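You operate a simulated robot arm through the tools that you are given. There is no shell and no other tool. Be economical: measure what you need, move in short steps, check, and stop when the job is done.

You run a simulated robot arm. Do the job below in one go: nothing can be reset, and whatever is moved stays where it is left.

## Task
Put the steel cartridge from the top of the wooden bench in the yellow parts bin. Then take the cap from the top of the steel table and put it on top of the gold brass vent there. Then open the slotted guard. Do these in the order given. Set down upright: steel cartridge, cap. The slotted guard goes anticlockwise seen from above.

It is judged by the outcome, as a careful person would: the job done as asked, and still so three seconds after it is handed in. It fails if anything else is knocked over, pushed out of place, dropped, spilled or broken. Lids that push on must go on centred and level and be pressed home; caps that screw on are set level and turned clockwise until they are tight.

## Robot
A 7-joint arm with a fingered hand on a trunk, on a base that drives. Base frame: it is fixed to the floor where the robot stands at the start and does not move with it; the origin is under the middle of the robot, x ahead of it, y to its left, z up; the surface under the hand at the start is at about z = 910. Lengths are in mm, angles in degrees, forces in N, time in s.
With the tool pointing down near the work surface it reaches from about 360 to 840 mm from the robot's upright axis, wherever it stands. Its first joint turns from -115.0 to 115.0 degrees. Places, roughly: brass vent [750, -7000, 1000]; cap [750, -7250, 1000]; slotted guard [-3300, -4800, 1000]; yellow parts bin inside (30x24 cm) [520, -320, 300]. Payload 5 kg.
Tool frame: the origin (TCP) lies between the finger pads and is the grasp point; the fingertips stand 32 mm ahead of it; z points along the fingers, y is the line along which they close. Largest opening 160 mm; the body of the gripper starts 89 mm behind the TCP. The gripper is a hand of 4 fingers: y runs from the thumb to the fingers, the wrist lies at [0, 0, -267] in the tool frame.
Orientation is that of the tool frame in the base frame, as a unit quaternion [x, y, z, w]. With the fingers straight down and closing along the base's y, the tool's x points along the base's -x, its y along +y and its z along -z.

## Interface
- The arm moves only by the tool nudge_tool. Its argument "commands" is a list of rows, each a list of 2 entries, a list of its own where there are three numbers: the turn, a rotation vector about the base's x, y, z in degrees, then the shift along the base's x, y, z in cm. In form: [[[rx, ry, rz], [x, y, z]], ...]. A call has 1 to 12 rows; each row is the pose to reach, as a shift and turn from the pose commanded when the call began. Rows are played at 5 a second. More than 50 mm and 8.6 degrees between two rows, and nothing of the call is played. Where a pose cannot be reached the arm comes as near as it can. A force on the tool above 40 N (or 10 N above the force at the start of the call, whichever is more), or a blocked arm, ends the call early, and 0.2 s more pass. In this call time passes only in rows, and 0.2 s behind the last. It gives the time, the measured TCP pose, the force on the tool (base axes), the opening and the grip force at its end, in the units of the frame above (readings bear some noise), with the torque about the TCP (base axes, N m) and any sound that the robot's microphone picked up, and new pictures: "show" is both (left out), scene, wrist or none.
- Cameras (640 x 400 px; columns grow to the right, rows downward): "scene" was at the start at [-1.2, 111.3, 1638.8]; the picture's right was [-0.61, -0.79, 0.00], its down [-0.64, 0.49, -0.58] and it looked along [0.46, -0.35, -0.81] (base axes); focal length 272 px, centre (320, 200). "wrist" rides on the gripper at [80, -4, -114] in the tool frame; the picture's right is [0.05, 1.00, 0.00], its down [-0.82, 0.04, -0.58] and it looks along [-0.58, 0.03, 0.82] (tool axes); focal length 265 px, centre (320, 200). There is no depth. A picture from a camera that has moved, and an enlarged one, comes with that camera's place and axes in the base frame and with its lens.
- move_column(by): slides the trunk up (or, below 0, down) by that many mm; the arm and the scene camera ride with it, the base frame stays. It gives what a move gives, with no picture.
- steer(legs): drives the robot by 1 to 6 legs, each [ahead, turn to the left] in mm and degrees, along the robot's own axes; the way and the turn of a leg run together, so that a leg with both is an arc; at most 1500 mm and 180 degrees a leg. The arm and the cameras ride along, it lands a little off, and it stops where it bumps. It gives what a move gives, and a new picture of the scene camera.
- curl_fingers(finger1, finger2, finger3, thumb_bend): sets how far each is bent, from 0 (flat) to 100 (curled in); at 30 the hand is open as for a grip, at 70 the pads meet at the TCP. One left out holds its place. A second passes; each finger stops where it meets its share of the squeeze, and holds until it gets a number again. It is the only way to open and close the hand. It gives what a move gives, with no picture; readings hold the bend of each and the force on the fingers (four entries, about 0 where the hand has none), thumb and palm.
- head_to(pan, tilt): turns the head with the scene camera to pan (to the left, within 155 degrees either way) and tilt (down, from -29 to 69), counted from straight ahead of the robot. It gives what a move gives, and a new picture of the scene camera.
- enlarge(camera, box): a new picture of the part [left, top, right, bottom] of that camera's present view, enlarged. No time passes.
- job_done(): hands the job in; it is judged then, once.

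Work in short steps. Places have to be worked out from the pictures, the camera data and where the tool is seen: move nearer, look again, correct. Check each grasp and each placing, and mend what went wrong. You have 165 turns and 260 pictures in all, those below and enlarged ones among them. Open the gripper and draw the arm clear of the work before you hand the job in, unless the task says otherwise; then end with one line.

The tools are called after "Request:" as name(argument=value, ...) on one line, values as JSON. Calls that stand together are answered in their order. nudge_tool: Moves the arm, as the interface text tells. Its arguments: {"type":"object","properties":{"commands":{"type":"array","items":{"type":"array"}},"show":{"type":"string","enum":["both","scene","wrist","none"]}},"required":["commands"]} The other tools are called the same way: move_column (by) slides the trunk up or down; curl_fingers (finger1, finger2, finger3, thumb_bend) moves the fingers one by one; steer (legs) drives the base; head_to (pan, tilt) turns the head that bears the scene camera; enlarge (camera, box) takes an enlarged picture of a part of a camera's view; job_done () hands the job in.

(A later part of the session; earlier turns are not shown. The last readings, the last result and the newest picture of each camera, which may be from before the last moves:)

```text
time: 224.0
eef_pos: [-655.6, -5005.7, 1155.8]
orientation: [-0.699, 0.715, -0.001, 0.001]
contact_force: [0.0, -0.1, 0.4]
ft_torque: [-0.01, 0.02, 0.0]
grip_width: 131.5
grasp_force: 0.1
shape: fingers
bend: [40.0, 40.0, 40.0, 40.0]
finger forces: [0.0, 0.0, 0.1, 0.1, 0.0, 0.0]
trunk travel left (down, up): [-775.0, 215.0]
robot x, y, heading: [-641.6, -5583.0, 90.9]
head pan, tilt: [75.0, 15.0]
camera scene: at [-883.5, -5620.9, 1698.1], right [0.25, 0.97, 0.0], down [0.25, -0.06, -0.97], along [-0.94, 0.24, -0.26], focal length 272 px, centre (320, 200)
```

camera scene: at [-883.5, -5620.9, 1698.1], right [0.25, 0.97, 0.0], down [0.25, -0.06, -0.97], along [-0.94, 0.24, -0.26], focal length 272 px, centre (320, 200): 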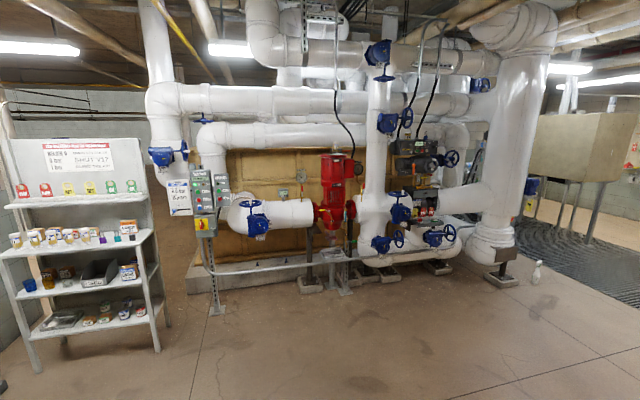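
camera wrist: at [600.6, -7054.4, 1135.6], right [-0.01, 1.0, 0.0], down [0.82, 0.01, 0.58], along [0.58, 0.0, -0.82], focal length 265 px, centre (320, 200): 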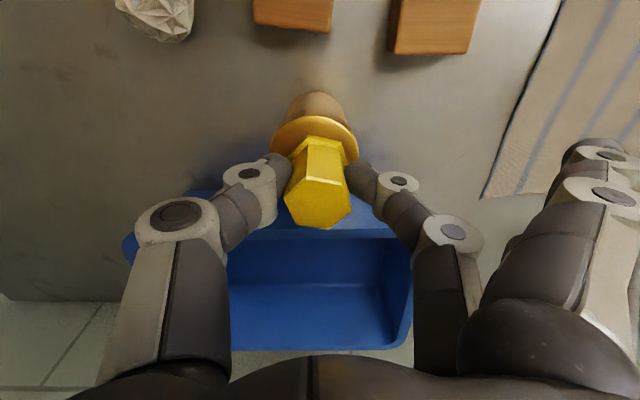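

The guard should be at the red machine in the middle. I enlarge it.

Request:
enlarge(camera="scene", box=[290, 130, 400, 270])

Request:
enlarge(camera="scene", box=[180, 130, 480, 290])

```text
2.86 times, centred on (345, 200) of scene
camera zoom: at [-883.5, -5620.9, 1698.1], right [0.25, 0.97, 0.0], down [0.25, -0.06, -0.97], along [-0.94, 0.24, -0.26], focal length 777 px, centre (249, 200)
```

zoom: 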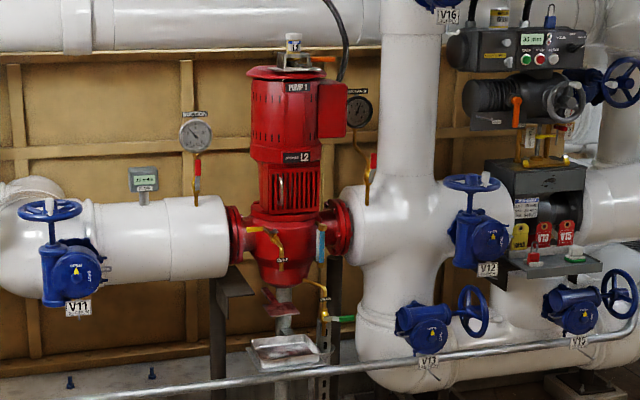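

```text
2.13 times, centred on (330, 210) of scene
camera zoom: at [-883.5, -5620.9, 1698.1], right [0.25, 0.97, 0.0], down [0.25, -0.06, -0.97], along [-0.94, 0.24, -0.26], focal length 580 px, centre (299, 179)
```

zoom: 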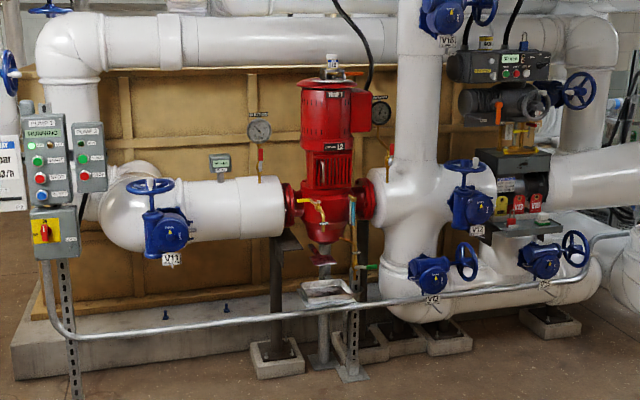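

The slotted guard is the red slotted door with a handle on Pump 1, below the motor. I drive nearer and face it.

Request:
steer(legs=[[0, 67], [1500, 0], [200, 0], [0, 22]])

Request:
head_to(pan=0, tilt=25)

Request:
enlarge(camera="scene", box=[220, 50, 420, 230])

```text
time: 236.9
eef_pos: [-2817.0, -4917.2, 1155.7]
orientation: [1.0, -0.028, 0.0, -0.002]
contact_force: [0.8, -0.3, 0.8]
ft_torque: [0.01, 0.01, -0.01]
grip_width: 131.6
grasp_force: 0.1
shape: fingers
bend: [40.0, 40.0, 40.0, 40.0]
finger forces: [0.0, 0.0, 0.0, 0.0, 0.1, 0.0]
trunk travel left (down, up): [-775.0, 215.0]
robot x, y, heading: [-2241.3, -4915.4, 179.0]
head pan, tilt: [75.0, 15.0]
camera scene: at [-2210.7, -5166.7, 1698.1], right [-0.96, 0.28, 0.0], down [0.07, 0.25, -0.97], along [-0.27, -0.93, -0.26], focal length 272 px, centre (320, 200)
```

scene: 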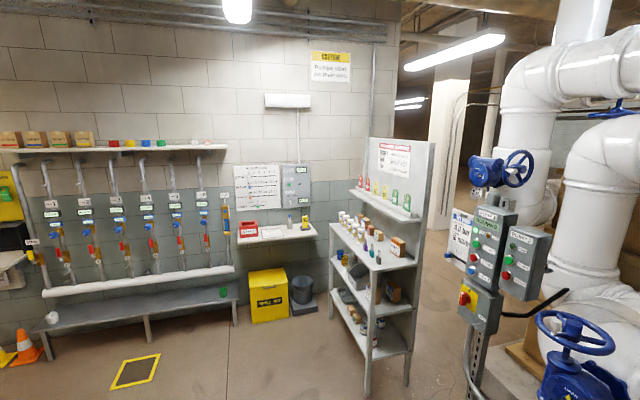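

```text
time: 238.4
eef_pos: [-2817.8, -4917.0, 1156.2]
orientation: [1.0, -0.027, 0.0, -0.002]
contact_force: [-0.1, -0.4, 0.4]
ft_torque: [0.01, -0.03, 0.01]
grip_width: 131.3
grasp_force: 0.1
shape: fingers
bend: [40.0, 40.0, 40.0, 40.0]
finger forces: [0.0, 0.0, 0.1, 0.0, 0.1, 0.0]
trunk travel left (down, up): [-775.0, 215.0]
robot x, y, heading: [-2240.5, -4919.6, 178.9]
head pan, tilt: [0.0, 25.0]
camera scene: at [-2277.2, -5074.9, 1681.9], right [0.02, 1.0, 0.0], down [0.42, -0.01, -0.91], along [-0.91, 0.01, -0.42], focal length 272 px, centre (320, 200)
```

scene: 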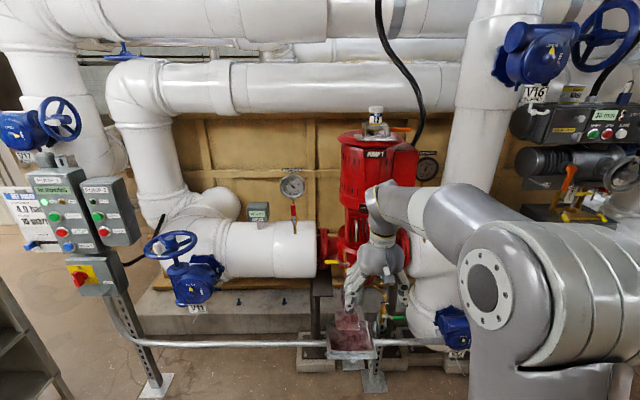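

```text
2.22 times, centred on (320, 140) of scene
camera zoom: at [-2277.2, -5074.9, 1681.9], right [0.02, 1.0, 0.0], down [0.42, -0.01, -0.91], along [-0.91, 0.01, -0.42], focal length 604 px, centre (320, 333)
```

zoom: 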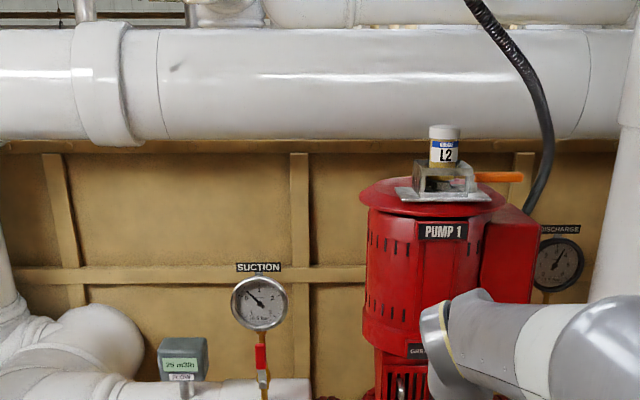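

The arm hides the guard from the head camera, so I check the wrist view and shift the arm to the right to clear the sight line.

Request:
nudge_tool(commands=[[[0, 0, 0], [1, 4, 0]], [[0, 0, 0], [2, 8, 0]], [[0, 0, 0], [3, 12, 0]], [[0, 0, 0], [4, 16, 0]], [[0, 0, 0], [5, 20, 0]], [[0, 0, 0], [6, 24, 0]]], show="both")

Request:
enlarge(camera="scene", box=[280, 110, 440, 350])

```text
time: 239.8
eef_pos: [-2757.6, -4676.1, 1157.7]
orientation: [1.0, -0.027, 0.0, -0.002]
contact_force: [-0.7, 0.4, 0.1]
ft_torque: [-0.05, -0.05, 0.01]
grip_width: 131.4
grasp_force: 0.0
shape: fingers
bend: [40.0, 40.0, 40.0, 40.0]
finger forces: [0.0, 0.0, 0.0, 0.0, 0.1, 0.0]
trunk travel left (down, up): [-775.0, 215.0]
robot x, y, heading: [-2244.4, -4920.8, 179.0]
head pan, tilt: [0.0, 25.0]
camera scene: at [-2277.1, -5073.5, 1682.1], right [0.02, 1.0, 0.0], down [0.42, -0.01, -0.91], along [-0.91, 0.02, -0.42], focal length 272 px, centre (320, 200)
camera wrist: at [-2676.3, -4676.8, 1271.8], right [0.0, -1.0, 0.0], down [-0.82, 0.0, 0.58], along [-0.58, 0.0, -0.82], focal length 265 px, centre (320, 200)
```

scene: 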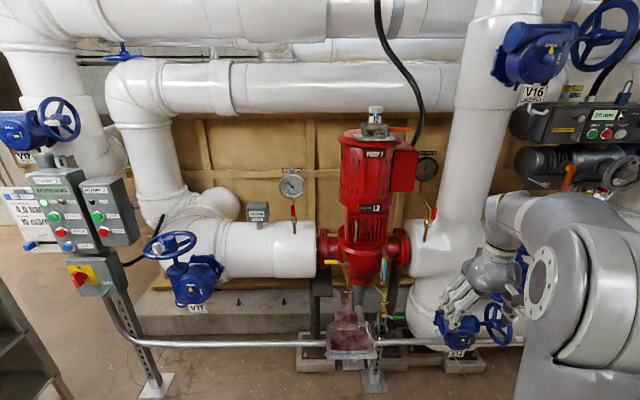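
wrist: 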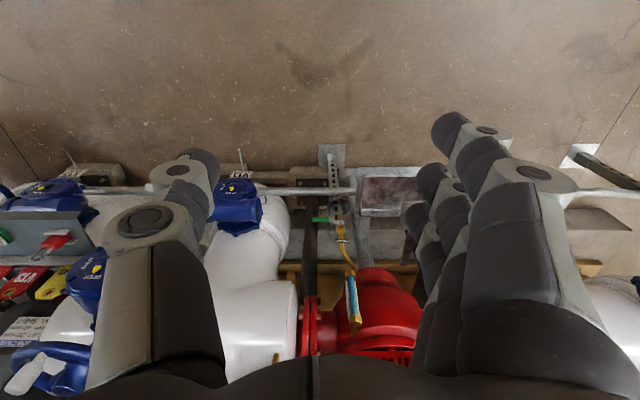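

```text
1.67 times, centred on (360, 230) of scene
camera zoom: at [-2277.1, -5073.5, 1682.1], right [0.02, 1.0, 0.0], down [0.42, -0.01, -0.91], along [-0.91, 0.02, -0.42], focal length 453 px, centre (253, 150)
```

zoom: 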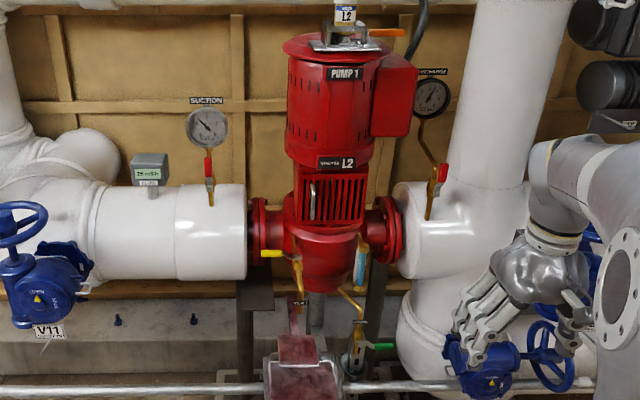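

Now the guard is visible, so I enlarge it closely.

Request:
enlarge(camera="scene", box=[330, 190, 410, 250])

Request:
enlarge(camera="scene", box=[300, 170, 440, 360])

```text
6.67 times, centred on (370, 220) of scene
camera zoom: at [-2277.1, -5073.5, 1682.1], right [0.02, 1.0, 0.0], down [0.42, -0.01, -0.91], along [-0.91, 0.02, -0.42], focal length 1812 px, centre (-13, 67)
```

zoom: 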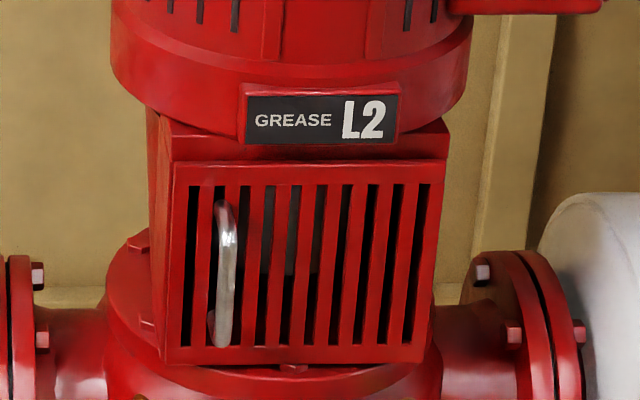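

```text
2.11 times, centred on (370, 265) of scene
camera zoom: at [-2277.1, -5073.5, 1682.1], right [0.02, 1.0, 0.0], down [0.42, -0.01, -0.91], along [-0.91, 0.02, -0.42], focal length 572 px, centre (215, 63)
```

zoom: 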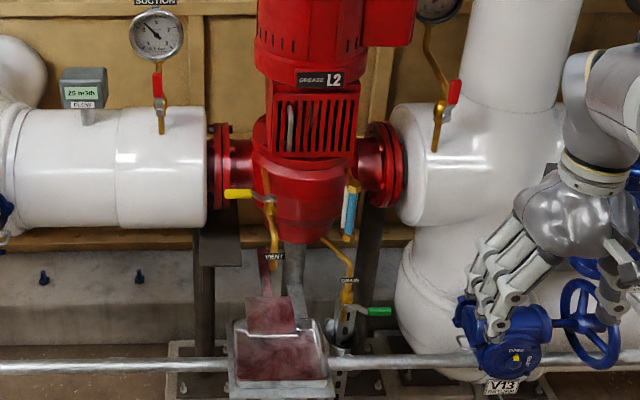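

The guard has a vertical D-handle at its left side, at about (-3294, -4896, 1062), with the hinge on the right near y≈-4754; swinging it out is anticlockwise from above. I turn the hand to point forward at handle height, still well clear.

Request:
nudge_tool(commands=[[[0, 7.5, 0], [-1.6, -1.8, -0.8]], [[0, 15, 0], [-3.2, -3.6, -1.6]], [[0, 22.5, 0], [-4.8, -5.4, -2.4]], [[0, 30, 0], [-6.4, -7.2, -3.2]], [[0, 37.5, 0], [-8, -9, -4]], [[0, 45, 0], [-9.6, -10.8, -4.8]], [[0, 52.5, 0], [-11.2, -12.6, -5.6]], [[0, 60, 0], [-12.8, -14.4, -6.4]], [[0, 67.5, 0], [-14.4, -16.2, -7.2]], [[0, 75, 0], [-16, -18, -8]], [[0, 82.5, 0], [-17.6, -20, -8.8]], [[0, 90, 0], [-19.2, -22, -9.5]]], show="both")

```text
time: 242.4
eef_pos: [-2850.0, -4782.0, 1104.3]
orientation: [0.931, -0.025, -0.364, 0.008]
contact_force: [-0.2, -0.1, 0.0]
ft_torque: [-0.02, -0.03, -0.03]
grip_width: 131.3
grasp_force: 0.0
shape: fingers
bend: [40.0, 40.0, 40.0, 40.0]
finger forces: [0.1, 0.1, 0.1, 0.0, 0.1, 0.0]
out of reach, approached as far as the arm can: row 6, 7, 8, 9, 10, 11, 12
trunk travel left (down, up): [-775.0, 215.0]
robot x, y, heading: [-2240.5, -4921.2, 179.3]
head pan, tilt: [0.0, 25.0]
camera scene: at [-2277.1, -5074.7, 1681.9], right [0.02, 1.0, 0.0], down [0.42, -0.01, -0.91], along [-0.91, 0.02, -0.42], focal length 272 px, centre (320, 200)
camera wrist: at [-2713.0, -4782.3, 1134.3], right [0.0, -1.0, 0.0], down [-0.21, 0.0, 0.98], along [-0.98, 0.0, -0.21], focal length 265 px, centre (320, 200)
```

scene: 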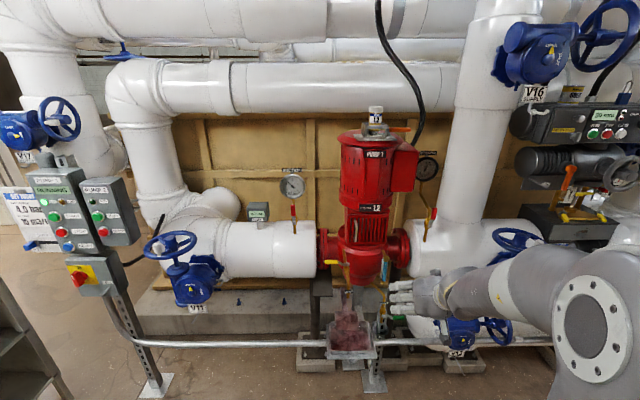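
wrist: 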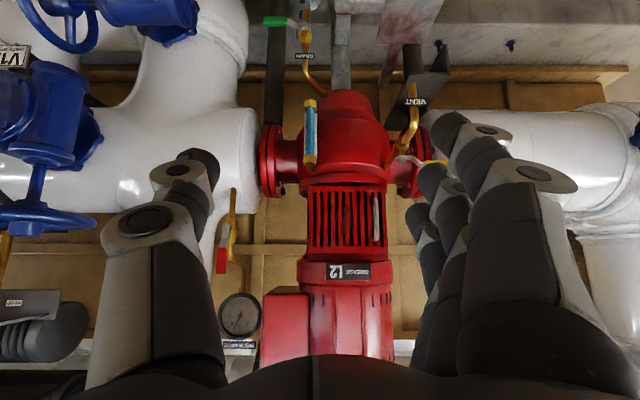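

The wrist tops out near 43° pitch here, but that is enough to pinch the vertical bar. I centre the hand on the handle's line, then look again.

Request:
nudge_tool(commands=[[[0, 0, 0], [0, -4, 0]], [[0, 0, 0], [-1, -8, 0]], [[0, 0, 0], [-2, -11.8, 0]]], show="wrist")

Request:
enlarge(camera="wrist", box=[240, 120, 400, 280])

```text
time: 243.2
eef_pos: [-2869.7, -4886.3, 1112.0]
orientation: [0.931, -0.033, -0.364, 0.005]
contact_force: [-0.8, -9.8, -0.1]
ft_torque: [0.65, -0.06, -0.61]
grip_width: 131.1
grasp_force: 0.0
shape: fingers
bend: [40.0, 40.0, 40.0, 40.0]
finger forces: [0.1, 0.1, 0.0, 0.1, 0.0, 0.0]
trunk travel left (down, up): [-775.0, 215.0]
robot x, y, heading: [-2241.5, -4918.8, 179.0]
head pan, tilt: [0.0, 25.0]
camera wrist: at [-2733.3, -4890.0, 1140.6], right [-0.02, -1.0, 0.0], down [-0.21, 0.0, 0.98], along [-0.98, 0.02, -0.21], focal length 265 px, centre (320, 200)
```

wrist: 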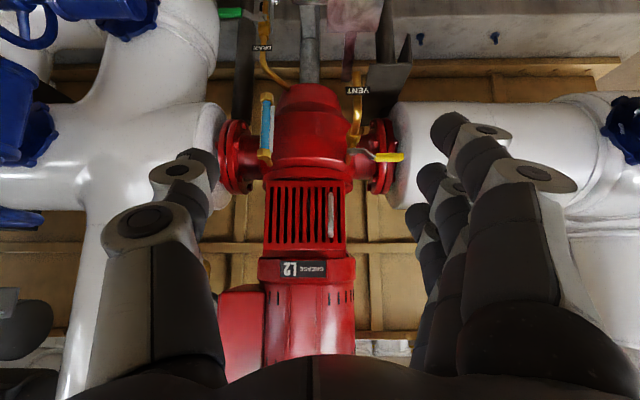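

```text
2.50 times, centred on (320, 200) of wrist
camera zoom: at [-2733.3, -4890.0, 1140.6], right [-0.02, -1.0, 0.0], down [-0.21, 0.0, 0.98], along [-0.98, 0.02, -0.21], focal length 664 px, centre (320, 200)
```

zoom: 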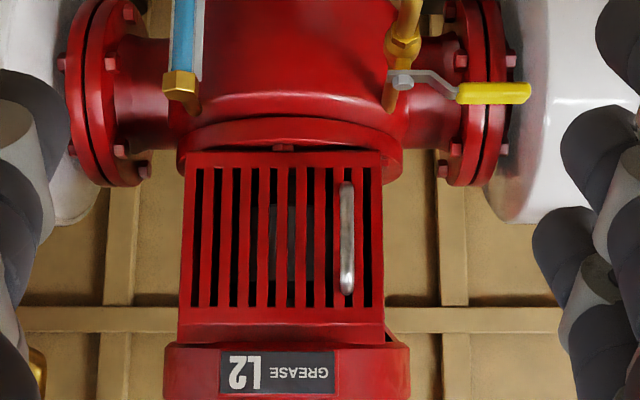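

The handle bar is near (-3285, -4901, 1053). I lower the trunk 58 mm so the TCP is at handle height, then drive forward in part.

Request:
move_column(by=-58)

Request:
steer(legs=[[290, 0]])

Request:
nudge_tool(commands=[[[0, 0, 0], [0, 0, 0]]], show="wrist")

Request:
enlarge(camera="scene", box=[300, 170, 500, 330])

```text
time: 244.2
eef_pos: [-2871.1, -4901.4, 1053.0]
orientation: [0.931, -0.025, -0.365, 0.007]
contact_force: [0.2, -0.7, 0.0]
ft_torque: [-0.03, 0.02, 0.01]
grip_width: 131.6
grasp_force: 0.1
shape: fingers
bend: [40.0, 40.0, 40.0, 40.0]
finger forces: [0.0, 0.0, 0.0, 0.0, 0.0, 0.0]
trunk travel left (down, up): [-717.0, 273.0]
robot x, y, heading: [-2242.2, -4917.4, 178.8]
head pan, tilt: [0.0, 25.0]
```

```text
time: 246.2
eef_pos: [-3157.3, -4897.8, 1051.9]
orientation: [0.931, -0.023, -0.364, 0.008]
contact_force: [0.4, 0.3, 0.3]
ft_torque: [0.0, 0.0, -0.03]
grip_width: 131.6
grasp_force: 0.1
shape: fingers
bend: [40.0, 40.0, 40.0, 40.0]
finger forces: [0.0, 0.0, 0.1, 0.1, 0.0, 0.0]
trunk travel left (down, up): [-717.0, 273.0]
robot x, y, heading: [-2529.3, -4909.6, 179.2]
head pan, tilt: [0.0, 25.0]
camera scene: at [-2564.0, -5070.5, 1623.9], right [0.01, 1.0, 0.0], down [0.42, -0.01, -0.91], along [-0.91, 0.01, -0.42], focal length 272 px, centre (320, 200)
```

scene: 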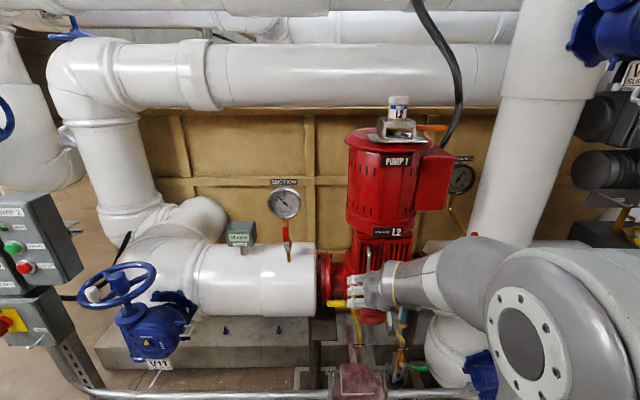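

```text
time: 246.6
eef_pos: [-3158.6, -4897.6, 1052.5]
orientation: [0.931, -0.024, -0.364, 0.008]
contact_force: [0.2, -0.1, -1.0]
ft_torque: [0.02, -0.05, -0.01]
grip_width: 131.4
grasp_force: 0.0
shape: fingers
bend: [40.0, 40.0, 40.0, 40.0]
finger forces: [0.1, 0.1, 0.0, 0.0, 0.0, 0.0]
trunk travel left (down, up): [-717.0, 273.0]
robot x, y, heading: [-2531.5, -4918.4, 179.4]
head pan, tilt: [0.0, 25.0]
camera wrist: at [-3020.1, -4899.4, 1082.5], right [0.0, -1.0, 0.0], down [-0.21, 0.0, 0.98], along [-0.98, 0.0, -0.21], focal length 265 px, centre (320, 200)
```

wrist: 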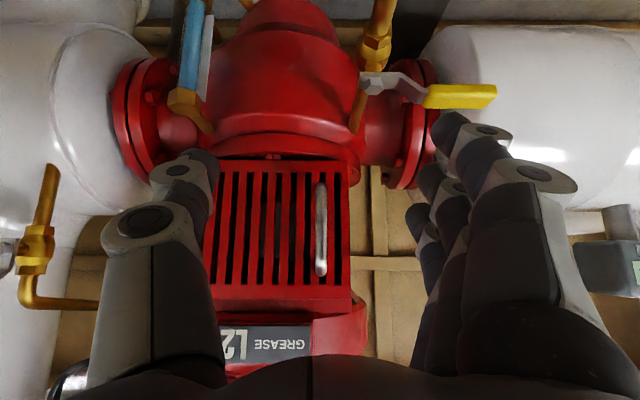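

```text
2.50 times, centred on (400, 250) of scene
camera zoom: at [-2563.2, -5070.5, 1623.9], right [0.01, 1.0, 0.0], down [0.42, -0.01, -0.91], along [-0.91, 0.01, -0.42], focal length 680 px, centre (120, 75)
```

zoom: 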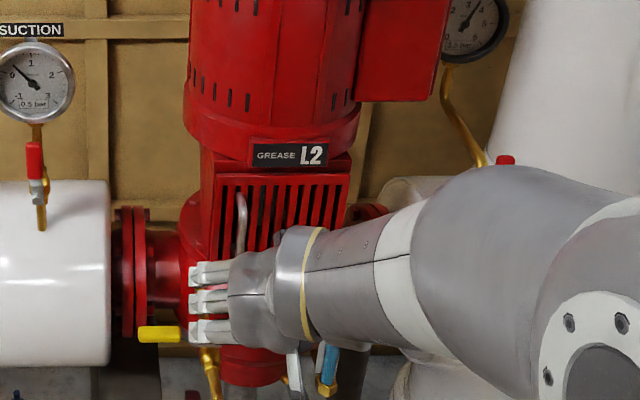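

The bar is exactly ahead of the TCP. I narrow the hand a little and drive 100 mm closer.

Request:
curl_fingers(finger1=50, finger2=50, finger3=50, thumb_bend=50)

Request:
steer(legs=[[95, 0]])

Request:
nudge_tool(commands=[[[0, 0, 0], [0, 0, 0]]], show="wrist")

Request:
enlarge(camera="wrist", box=[200, 120, 440, 280])

```text
time: 247.6
eef_pos: [-3157.8, -4898.2, 1051.1]
orientation: [0.931, -0.022, -0.364, 0.008]
contact_force: [-0.6, 0.8, -0.3]
ft_torque: [0.03, -0.02, -0.02]
grip_width: 92.1
grasp_force: 0.1
shape: fingers
bend: [50.0, 50.0, 50.0, 50.0]
finger forces: [0.0, 0.0, 0.0, 0.1, 0.0, 0.0]
trunk travel left (down, up): [-717.0, 273.0]
robot x, y, heading: [-2529.4, -4911.3, 179.3]
head pan, tilt: [0.0, 25.0]
```

```text
time: 248.7
eef_pos: [-3255.1, -4899.4, 1051.1]
orientation: [0.931, -0.022, -0.364, 0.009]
contact_force: [0.3, 0.6, 0.1]
ft_torque: [-0.03, -0.01, -0.02]
grip_width: 92.4
grasp_force: 0.0
shape: fingers
bend: [50.0, 50.0, 50.0, 50.0]
finger forces: [0.1, 0.1, 0.1, 0.0, 0.1, 0.1]
trunk travel left (down, up): [-717.0, 273.0]
robot x, y, heading: [-2629.6, -4913.4, 179.3]
head pan, tilt: [0.0, 25.0]
camera scene: at [-2661.9, -5069.4, 1623.9], right [0.01, 1.0, 0.0], down [0.42, 0.0, -0.91], along [-0.91, 0.01, -0.42], focal length 272 px, centre (320, 200)
```

scene: 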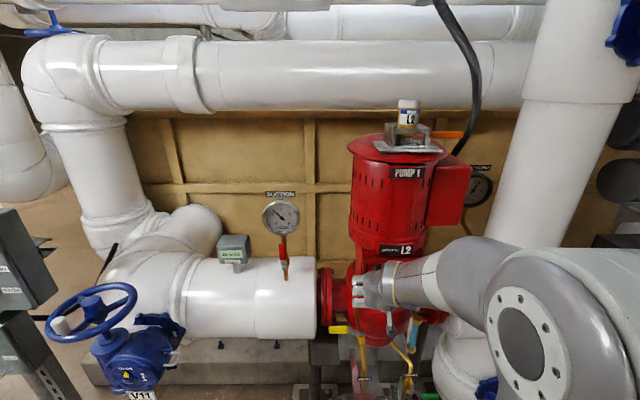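

```text
time: 249.1
eef_pos: [-3255.4, -4898.8, 1052.2]
orientation: [0.931, -0.023, -0.364, 0.008]
contact_force: [-0.8, 0.9, 0.0]
ft_torque: [0.0, 0.0, -0.01]
grip_width: 92.4
grasp_force: 0.1
shape: fingers
bend: [50.0, 50.0, 50.0, 50.0]
finger forces: [0.0, 0.0, 0.0, 0.0, 0.1, 0.1]
trunk travel left (down, up): [-717.0, 273.0]
robot x, y, heading: [-2629.1, -4906.4, 179.4]
head pan, tilt: [0.0, 25.0]
camera wrist: at [-3117.8, -4899.2, 1082.3], right [0.0, -1.0, 0.0], down [-0.21, 0.0, 0.98], along [-0.98, 0.0, -0.21], focal length 265 px, centre (320, 200)
```

wrist: 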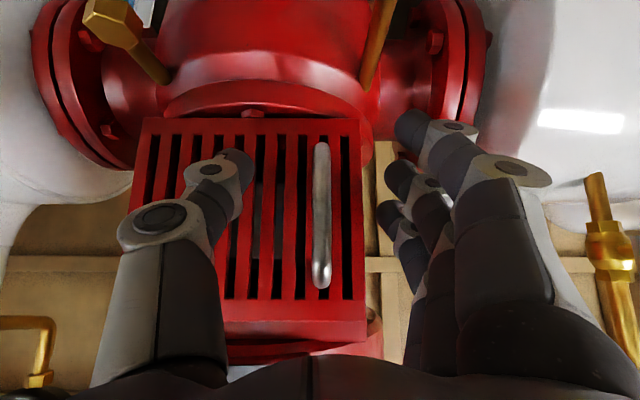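

```text
2.50 times, centred on (320, 200) of wrist
camera zoom: at [-3117.8, -4899.2, 1082.3], right [0.0, -1.0, 0.0], down [-0.21, 0.0, 0.98], along [-0.98, 0.0, -0.21], focal length 664 px, centre (320, 200)
```

zoom: 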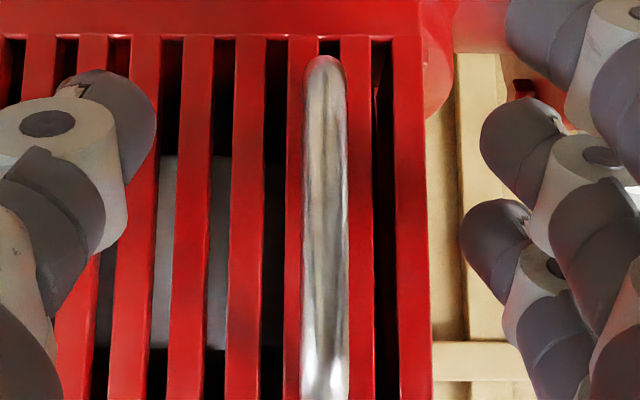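

The bar is about 35 mm ahead. I advance with the arm 26 mm, watching the force.

Request:
nudge_tool(commands=[[[0, 0, 0], [-1.3, 0, 0]], [[0, 0, 0], [-2.6, -0.1, 0]]], show="wrist")

```text
time: 249.7
eef_pos: [-3280.2, -4900.3, 1052.8]
orientation: [0.931, -0.022, -0.364, 0.009]
contact_force: [-0.3, 0.2, 0.3]
ft_torque: [0.0, 0.0, 0.02]
grip_width: 92.3
grasp_force: 0.1
shape: fingers
bend: [50.0, 50.0, 50.0, 50.0]
finger forces: [0.1, 0.0, 0.1, 0.0, 0.1, 0.1]
trunk travel left (down, up): [-717.0, 273.0]
robot x, y, heading: [-2630.0, -4910.7, 179.2]
head pan, tilt: [0.0, 25.0]
camera wrist: at [-3143.5, -4899.9, 1082.0], right [0.0, -1.0, 0.0], down [-0.21, 0.0, 0.98], along [-0.98, 0.0, -0.21], focal length 265 px, centre (320, 200)
```

wrist: 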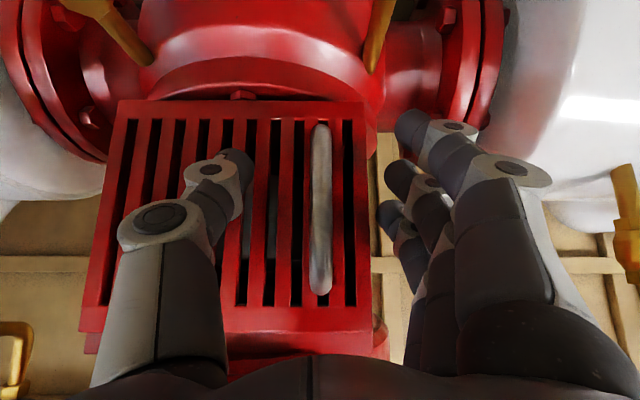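

The bar is now about 9 mm ahead of the TCP, between the pads. I close the hand around it.

Request:
curl_fingers(finger1=72, finger2=72, finger3=72, thumb_bend=72)

Request:
enlarge(camera="wrist", box=[160, 80, 480, 300])

```text
time: 250.7
eef_pos: [-3281.2, -4901.2, 1051.8]
orientation: [0.931, -0.022, -0.364, 0.008]
contact_force: [-0.8, -10.2, -2.7]
ft_torque: [-0.07, -0.02, 0.43]
grip_width: 22.6
grasp_force: 8.2
shape: fingers
bend: [71.0, 72.0, 55.0, 70.0]
finger forces: [2.4, 0.0, 9.4, 0.1, 3.7, 0.0]
trunk travel left (down, up): [-717.0, 273.0]
robot x, y, heading: [-2626.6, -4911.7, 179.3]
head pan, tilt: [0.0, 25.0]
```

```text
1.82 times, centred on (320, 190) of wrist
camera zoom: at [-3143.3, -4901.5, 1082.0], right [0.0, -1.0, 0.0], down [-0.21, 0.0, 0.98], along [-0.98, 0.0, -0.21], focal length 483 px, centre (320, 218)
```

zoom: 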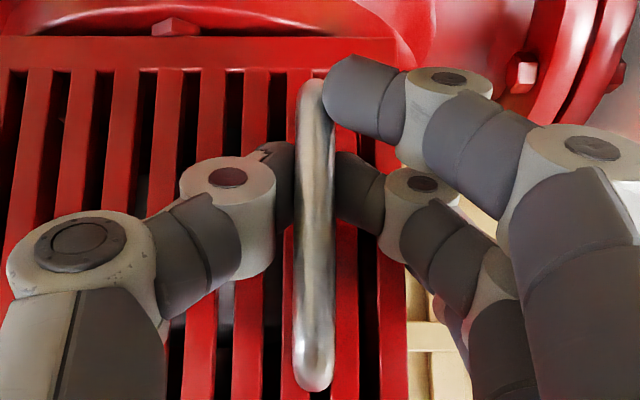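

Finger 2 and the thumb are hooked behind the bar; finger 3 is jammed at the box edge, so I relax it. Then I pull along the hinge arc with a matching yaw, for the first 15°.

Request:
curl_fingers(finger3=35)

Request:
nudge_tool(commands=[[[0, 0, 2.5], [0.6, 0, 0]], [[0, 0, 5], [1.3, 0.1, 0]], [[0, 0, 7.5], [1.9, 0.2, 0]], [[0, 0, 10], [2.5, 0.4, 0]], [[0, 0, 15], [3.8, 0.7, 0]]], show="wrist")

Request:
enlarge(camera="scene", box=[300, 200, 480, 340])

```text
time: 251.7
eef_pos: [-3280.3, -4899.9, 1051.6]
orientation: [0.931, -0.022, -0.364, 0.008]
contact_force: [0.4, -2.4, -1.1]
ft_torque: [-0.1, -0.03, 0.01]
grip_width: 22.9
grasp_force: 3.2
shape: fingers
bend: [71.0, 72.0, 35.0, 71.0]
finger forces: [3.8, 0.0, 0.0, 0.1, 3.2, 0.1]
trunk travel left (down, up): [-717.0, 273.0]
robot x, y, heading: [-2627.4, -4910.3, 179.0]
head pan, tilt: [0.0, 25.0]
```

```text
time: 252.9
eef_pos: [-3239.5, -4892.5, 1049.6]
orientation: [0.926, 0.102, -0.357, 0.059]
contact_force: [-4.7, 8.9, 1.3]
ft_torque: [0.13, -0.01, -0.01]
grip_width: 24.6
grasp_force: 4.1
shape: fingers
bend: [72.0, 72.0, 35.0, 69.0]
finger forces: [0.1, 0.0, 0.0, 0.1, 8.9, 0.0]
trunk travel left (down, up): [-717.0, 273.0]
robot x, y, heading: [-2633.6, -4909.2, 179.4]
head pan, tilt: [0.0, 25.0]
camera wrist: at [-3108.0, -4857.5, 1080.2], right [0.27, -0.96, 0.0], down [-0.2, -0.05, 0.98], along [-0.94, -0.26, -0.21], focal length 265 px, centre (320, 200)
```

wrist: 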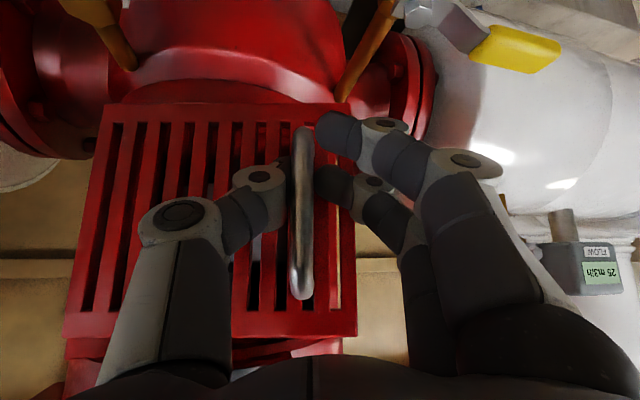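

```text
2.86 times, centred on (390, 270) of scene
camera zoom: at [-2659.2, -5067.2, 1623.8], right [0.01, 1.0, 0.0], down [0.42, -0.01, -0.91], along [-0.91, 0.01, -0.42], focal length 777 px, centre (120, 0)
```

zoom: 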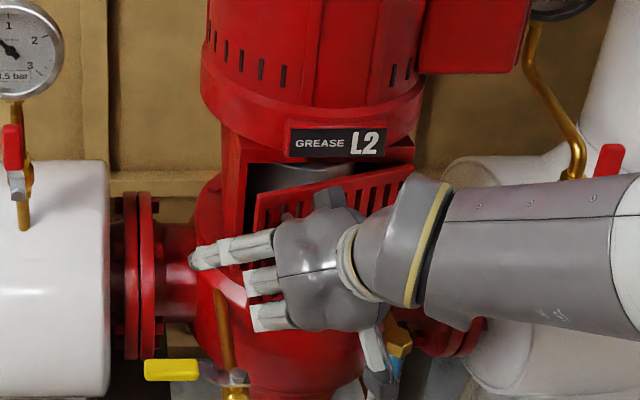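

The door is swinging open, about 15° so far. I continue along the arc with matching yaw to about 50°.

Request:
nudge_tool(commands=[[[0, 0, 3.5], [0.8, 0.3, 0]], [[0, 0, 7], [1.7, 0.7, 0]], [[0, 0, 14], [3.2, 1.5, 0]], [[0, 0, 21], [4.7, 2.6, 0]], [[0, 0, 28], [6, 3.8, 0]], [[0, 0, 35], [7.2, 5.1, 0]]], show="wrist")

Request:
enlarge(camera="scene", box=[300, 200, 480, 340])

```text
time: 254.3
eef_pos: [-3171.9, -4838.6, 1051.5]
orientation: [0.853, 0.374, -0.326, 0.161]
contact_force: [-16.8, 9.9, 2.3]
ft_torque: [0.14, 0.26, -0.03]
grip_width: 30.8
grasp_force: 9.7
shape: fingers
bend: [72.0, 72.0, 35.0, 68.0]
finger forces: [0.1, 0.1, 0.1, 0.0, 18.2, 0.0]
trunk travel left (down, up): [-717.0, 273.0]
robot x, y, heading: [-2629.6, -4911.5, 179.2]
head pan, tilt: [0.0, 25.0]
camera wrist: at [-3084.2, -4734.7, 1081.7], right [0.77, -0.64, -0.01], down [-0.13, -0.16, 0.98], along [-0.63, -0.75, -0.21], focal length 265 px, centre (320, 200)
```

wrist: 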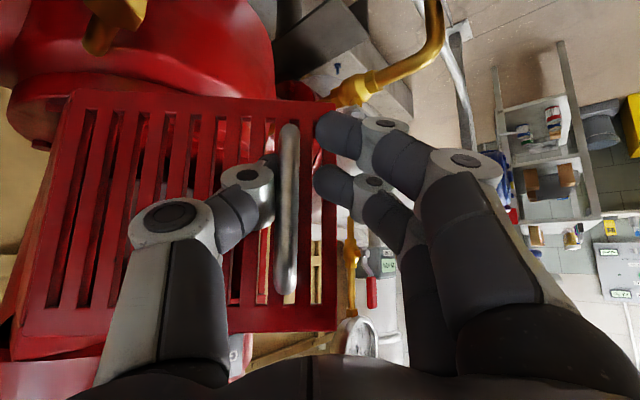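

```text
2.86 times, centred on (390, 270) of scene
camera zoom: at [-2662.6, -5066.8, 1624.2], right [0.01, 1.0, 0.0], down [0.42, -0.01, -0.91], along [-0.91, 0.01, -0.42], focal length 777 px, centre (120, 0)
```

zoom: 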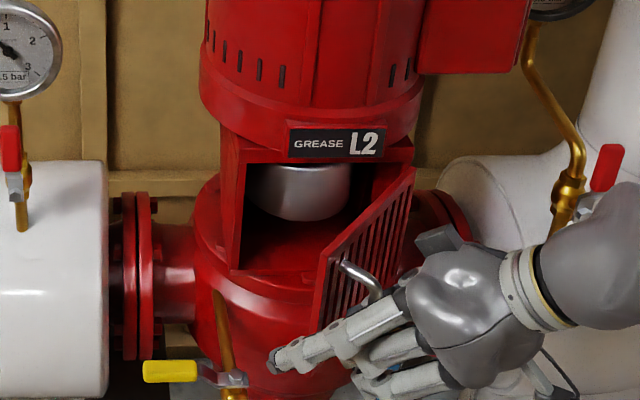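

It is over half open. The force shows I'm slightly outside the true radius, so I correct inward and continue to about 90°.

Request:
nudge_tool(commands=[[[0, 0, 4], [0.3, 1.5, 0]], [[0, 0, 9], [0.9, 3.2, 0]], [[0, 0, 14], [1.4, 4.9, 0]], [[0, 0, 19], [1.6, 6.6, 0]], [[0, 0, 24], [1.6, 8.4, 0]]], show="wrist")

Request:
enlarge(camera="scene", box=[300, 200, 480, 340])

```text
time: 255.5
eef_pos: [-3154.3, -4757.2, 1062.0]
orientation: [0.763, 0.544, -0.279, 0.209]
contact_force: [-11.5, 0.2, 9.3]
ft_torque: [0.01, 0.17, 0.14]
grip_width: 23.1
grasp_force: 7.0
shape: fingers
bend: [72.0, 72.0, 35.0, 71.0]
finger forces: [0.1, 0.0, 0.0, 0.1, 13.8, 0.0]
trunk travel left (down, up): [-717.0, 273.0]
robot x, y, heading: [-2624.2, -4916.6, 179.3]
head pan, tilt: [0.0, 25.0]
camera wrist: at [-3115.7, -4627.8, 1096.5], right [0.96, -0.28, -0.02], down [-0.05, -0.24, 0.97], along [-0.28, -0.93, -0.24], focal length 265 px, centre (320, 200)
```

wrist: 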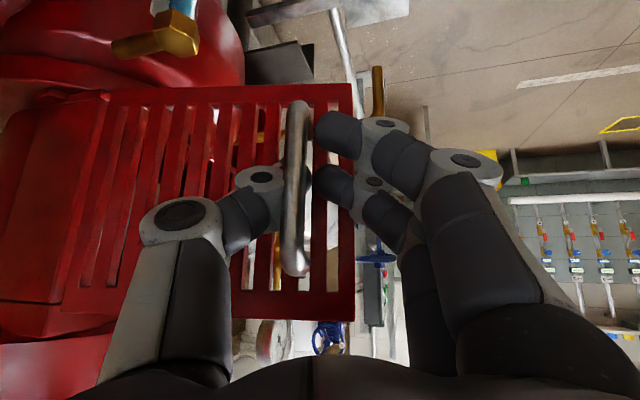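

```text
2.86 times, centred on (390, 270) of scene
camera zoom: at [-2661.1, -5071.8, 1623.8], right [0.01, 1.0, 0.0], down [0.42, 0.0, -0.91], along [-0.91, 0.01, -0.42], focal length 777 px, centre (120, 0)
```

zoom: 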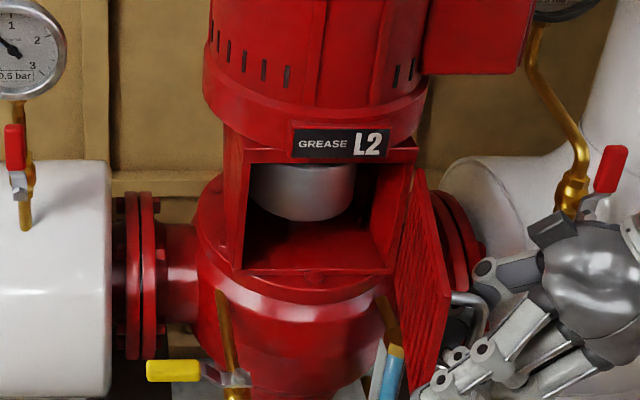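

The door is about 85° open. I swing it a bit further to be safely fully open, with the force limit guarding.

Request:
nudge_tool(commands=[[[0, 0, 3], [-0.5, 1.2, 0]], [[0, 0, 5], [-0.8, 2.4, 0]], [[0, 0, 7], [-1.2, 3.6, 0]], [[0, 0, 9], [-1.6, 4.6, 0]]], show="wrist")

Request:
enlarge(camera="scene", box=[300, 200, 480, 340])

```text
time: 256.5
eef_pos: [-3154.1, -4756.8, 1051.4]
orientation: [0.76, 0.538, -0.286, 0.227]
contact_force: [-12.5, 0.2, 10.0]
ft_torque: [0.13, 0.17, 0.13]
grip_width: 23.7
grasp_force: 7.1
shape: fingers
bend: [72.0, 72.0, 35.0, 71.0]
finger forces: [0.0, 0.0, 0.1, 0.0, 14.0, 0.0]
out of reach, approached as far as the arm can: row 1, 2, 3, 4
trunk travel left (down, up): [-717.0, 273.0]
robot x, y, heading: [-2627.3, -4911.3, 179.0]
head pan, tilt: [0.0, 25.0]
camera wrist: at [-3115.0, -4626.5, 1082.0], right [0.96, -0.28, 0.0], down [-0.06, -0.2, 0.98], along [-0.28, -0.94, -0.21], focal length 265 px, centre (320, 200)
```

wrist: 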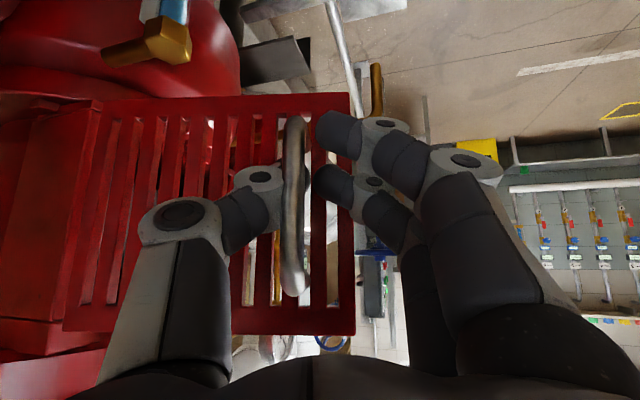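

```text
2.86 times, centred on (390, 270) of scene
camera zoom: at [-2661.4, -5069.4, 1623.9], right [0.01, 1.0, 0.0], down [0.42, 0.0, -0.91], along [-0.91, 0.01, -0.42], focal length 777 px, centre (120, 0)
```

zoom: 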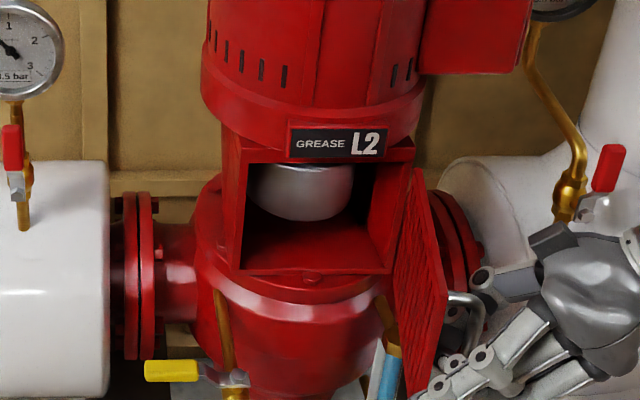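

The wrist is at its limit with the door at roughly 87°. I unhook and withdraw backward and up from the handle.

Request:
curl_fingers(finger1=35, finger2=35, finger3=35, thumb_bend=35)

Request:
nudge_tool(commands=[[[0, 0, 0], [0.6, 2, 2.2]], [[0, 0, 0], [1.5, 4, 4.4]], [[0, 0, 0], [3, 6, 7]], [[0, 0, 0], [5.5, 7, 10]], [[0, 0, 0], [9, 7, 12]]], show="scene")

```text
time: 257.5
eef_pos: [-3154.4, -4756.9, 1052.4]
orientation: [0.76, 0.538, -0.287, 0.227]
contact_force: [0.1, -0.5, -0.3]
ft_torque: [-0.01, 0.04, 0.01]
grip_width: 150.5
grasp_force: 0.0
shape: fingers
bend: [35.0, 35.0, 35.0, 35.0]
finger forces: [0.0, 0.1, 0.0, 0.0, 0.1, 0.0]
trunk travel left (down, up): [-717.0, 273.0]
robot x, y, heading: [-2625.0, -4913.4, 179.2]
head pan, tilt: [0.0, 25.0]
```

```text
time: 258.7
eef_pos: [-3036.7, -4772.3, 1101.8]
orientation: [0.759, 0.539, -0.29, 0.224]
contact_force: [4.3, -0.9, 1.6]
ft_torque: [0.14, 0.25, -0.28]
grip_width: 151.9
grasp_force: 0.1
shape: fingers
bend: [35.0, 35.0, 35.0, 35.0]
finger forces: [0.0, 0.1, 0.0, 0.0, 0.1, 0.0]
out of reach, approached as far as the arm can: row 1, 2, 3, 4, 5
trunk travel left (down, up): [-717.0, 273.0]
robot x, y, heading: [-2625.7, -4910.8, 179.2]
head pan, tilt: [0.0, 25.0]
camera scene: at [-2648.6, -5070.2, 1624.1], right [0.01, 1.0, 0.0], down [0.42, 0.0, -0.91], along [-0.91, 0.01, -0.42], focal length 272 px, centre (320, 200)
```

scene: 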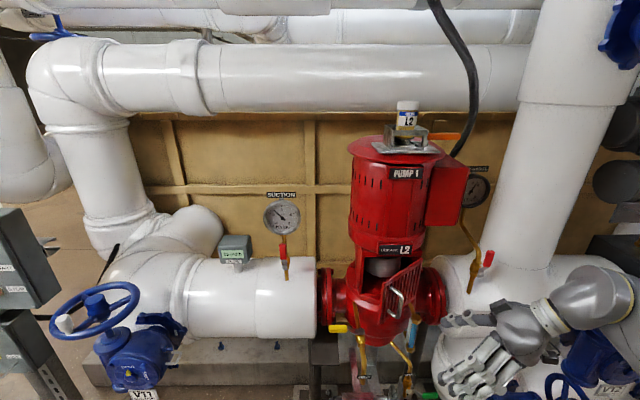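

The door was dragged partly back while withdrawing. I enlarge to see its state.

Request:
enlarge(camera="scene", box=[340, 210, 560, 390])

```text
2.22 times, centred on (450, 300) of scene
camera zoom: at [-2648.6, -5070.2, 1624.1], right [0.01, 1.0, 0.0], down [0.42, 0.0, -0.91], along [-0.91, 0.01, -0.42], focal length 604 px, centre (31, -22)
```

zoom: 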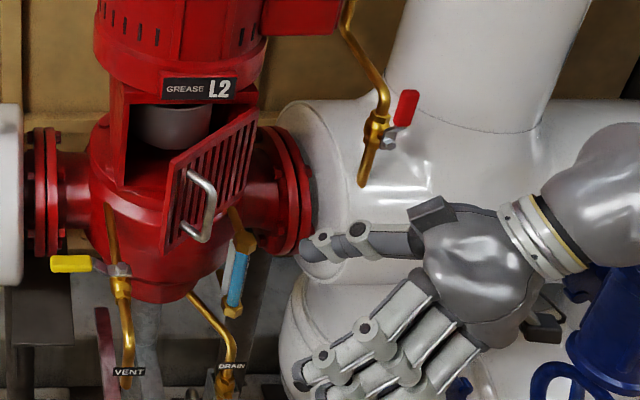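

The door is at about 50° and the hand is clear of it. I back off, turn the hand forward again and will push the door open from its inner side instead.

Request:
steer(legs=[[-250, 0]])

Request:
nudge_tool(commands=[[[0, 0, -8], [0, -2.2, 0]], [[0, 0, -16], [0, -4.4, 0]], [[0, 0, -24], [0, -6.6, 0]], [[0, 0, -32], [0, -8.8, 0]], [[0, 0, -40], [0, -11, 0]], [[0, 0, -48], [0, -13.2, 0]], [[0, 0, -56], [0, -15.4, 0]], [[0, 0, -64], [0, -17.6, 0]], [[0, 0, -71], [0, -19.8, 0]]], show="wrist")

Request:
curl_fingers(finger1=70, finger2=70, finger3=70, thumb_bend=70)

```text
time: 260.6
eef_pos: [-2787.8, -4775.2, 1097.3]
orientation: [0.758, 0.54, -0.287, 0.226]
contact_force: [-0.6, 0.1, 0.9]
ft_torque: [0.0, 0.01, 0.02]
grip_width: 151.6
grasp_force: 0.0
shape: fingers
bend: [35.0, 35.0, 35.0, 35.0]
finger forces: [0.0, 0.0, 0.0, 0.0, 0.1, 0.0]
trunk travel left (down, up): [-717.0, 273.0]
robot x, y, heading: [-2370.4, -4915.1, 180.1]
head pan, tilt: [0.0, 25.0]
camera scene: at [-2400.6, -5071.5, 1624.0], right [0.0, 1.0, 0.0], down [0.42, 0.0, -0.91], along [-0.91, 0.0, -0.42], focal length 272 px, centre (320, 200)
```

scene: 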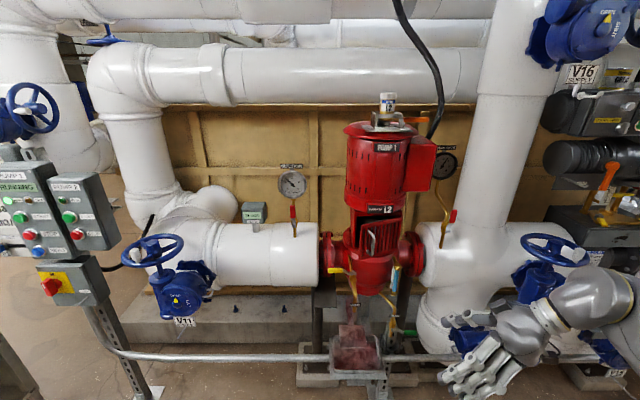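

```text
time: 262.6
eef_pos: [-2817.1, -4980.7, 1121.2]
orientation: [0.931, 0.0, -0.364, 0.018]
contact_force: [0.5, 0.0, -0.3]
ft_torque: [-0.01, 0.0, -0.05]
grip_width: 151.5
grasp_force: 0.0
shape: fingers
bend: [35.0, 35.0, 35.0, 35.0]
finger forces: [0.1, 0.1, 0.0, 0.1, 0.0, 0.0]
out of reach, approached as far as the arm can: row 6, 7, 8, 9
trunk travel left (down, up): [-717.0, 273.0]
robot x, y, heading: [-2371.5, -4913.1, 179.7]
head pan, tilt: [0.0, 25.0]
camera wrist: at [-2680.0, -4973.7, 1151.4], right [0.05, -1.0, 0.0], down [-0.21, -0.01, 0.98], along [-0.98, -0.05, -0.21], focal length 265 px, centre (320, 200)
```

wrist: 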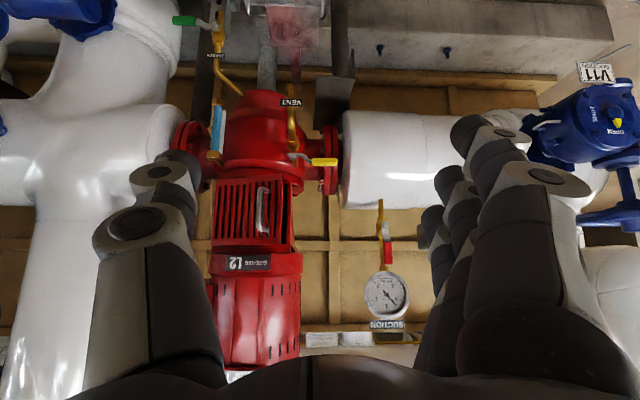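

```text
time: 263.6
eef_pos: [-2817.1, -4979.0, 1121.9]
orientation: [0.931, 0.0, -0.364, 0.018]
contact_force: [-0.7, -0.1, 0.4]
ft_torque: [0.03, 0.0, 0.0]
grip_width: 24.0
grasp_force: 0.1
shape: fingers
bend: [70.0, 70.0, 70.0, 70.0]
finger forces: [0.0, 0.1, 0.1, 0.0, 0.0, 0.0]
trunk travel left (down, up): [-717.0, 273.0]
robot x, y, heading: [-2370.2, -4910.9, 180.2]
head pan, tilt: [0.0, 25.0]
```

The hand is now forward-pointing as a fist on the inner side. I lower to door height and drive in beside the door's free edge.

Request:
move_column(by=-66)

Request:
steer(legs=[[370, 0]])

Request:
enlarge(camera="scene", box=[300, 200, 480, 340])

```text
time: 264.6
eef_pos: [-2816.4, -4978.8, 1055.4]
orientation: [0.931, 0.0, -0.364, 0.018]
contact_force: [0.5, 0.3, 0.1]
ft_torque: [-0.02, -0.01, -0.01]
grip_width: 23.8
grasp_force: 0.0
shape: fingers
bend: [70.0, 70.0, 70.0, 70.0]
finger forces: [0.0, 0.0, 0.0, 0.0, 0.0, 0.0]
trunk travel left (down, up): [-651.0, 339.0]
robot x, y, heading: [-2370.0, -4916.4, 179.7]
head pan, tilt: [0.0, 25.0]
```

```text
time: 267.0
eef_pos: [-3186.4, -4972.2, 1056.2]
orientation: [0.931, -0.004, -0.364, 0.017]
contact_force: [0.7, -0.5, -0.5]
ft_torque: [0.0, -0.01, 0.0]
grip_width: 23.9
grasp_force: 0.0
shape: fingers
bend: [70.0, 70.0, 70.0, 70.0]
finger forces: [0.0, 0.0, 0.0, 0.0, 0.1, 0.0]
trunk travel left (down, up): [-651.0, 339.0]
robot x, y, heading: [-2737.2, -4912.0, 179.2]
head pan, tilt: [0.0, 25.0]
camera scene: at [-2771.7, -5068.9, 1557.9], right [0.01, 1.0, 0.0], down [0.42, 0.0, -0.91], along [-0.91, 0.01, -0.42], focal length 272 px, centre (320, 200)
```

scene: 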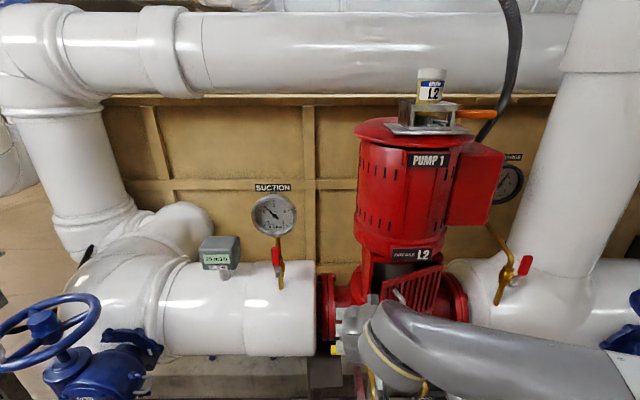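

```text
2.86 times, centred on (390, 270) of scene
camera zoom: at [-2771.7, -5068.9, 1557.9], right [0.01, 1.0, 0.0], down [0.42, 0.0, -0.91], along [-0.91, 0.01, -0.42], focal length 777 px, centre (120, 0)
```

zoom: 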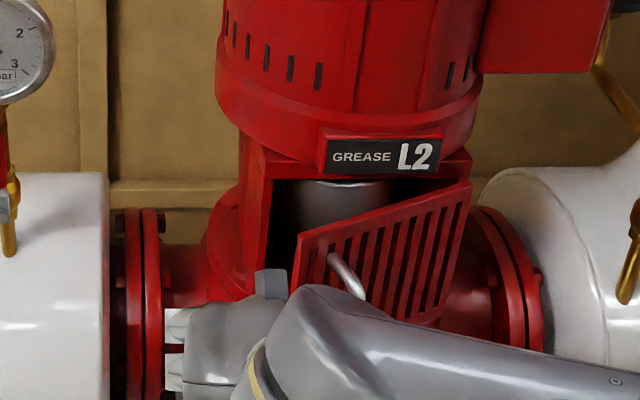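

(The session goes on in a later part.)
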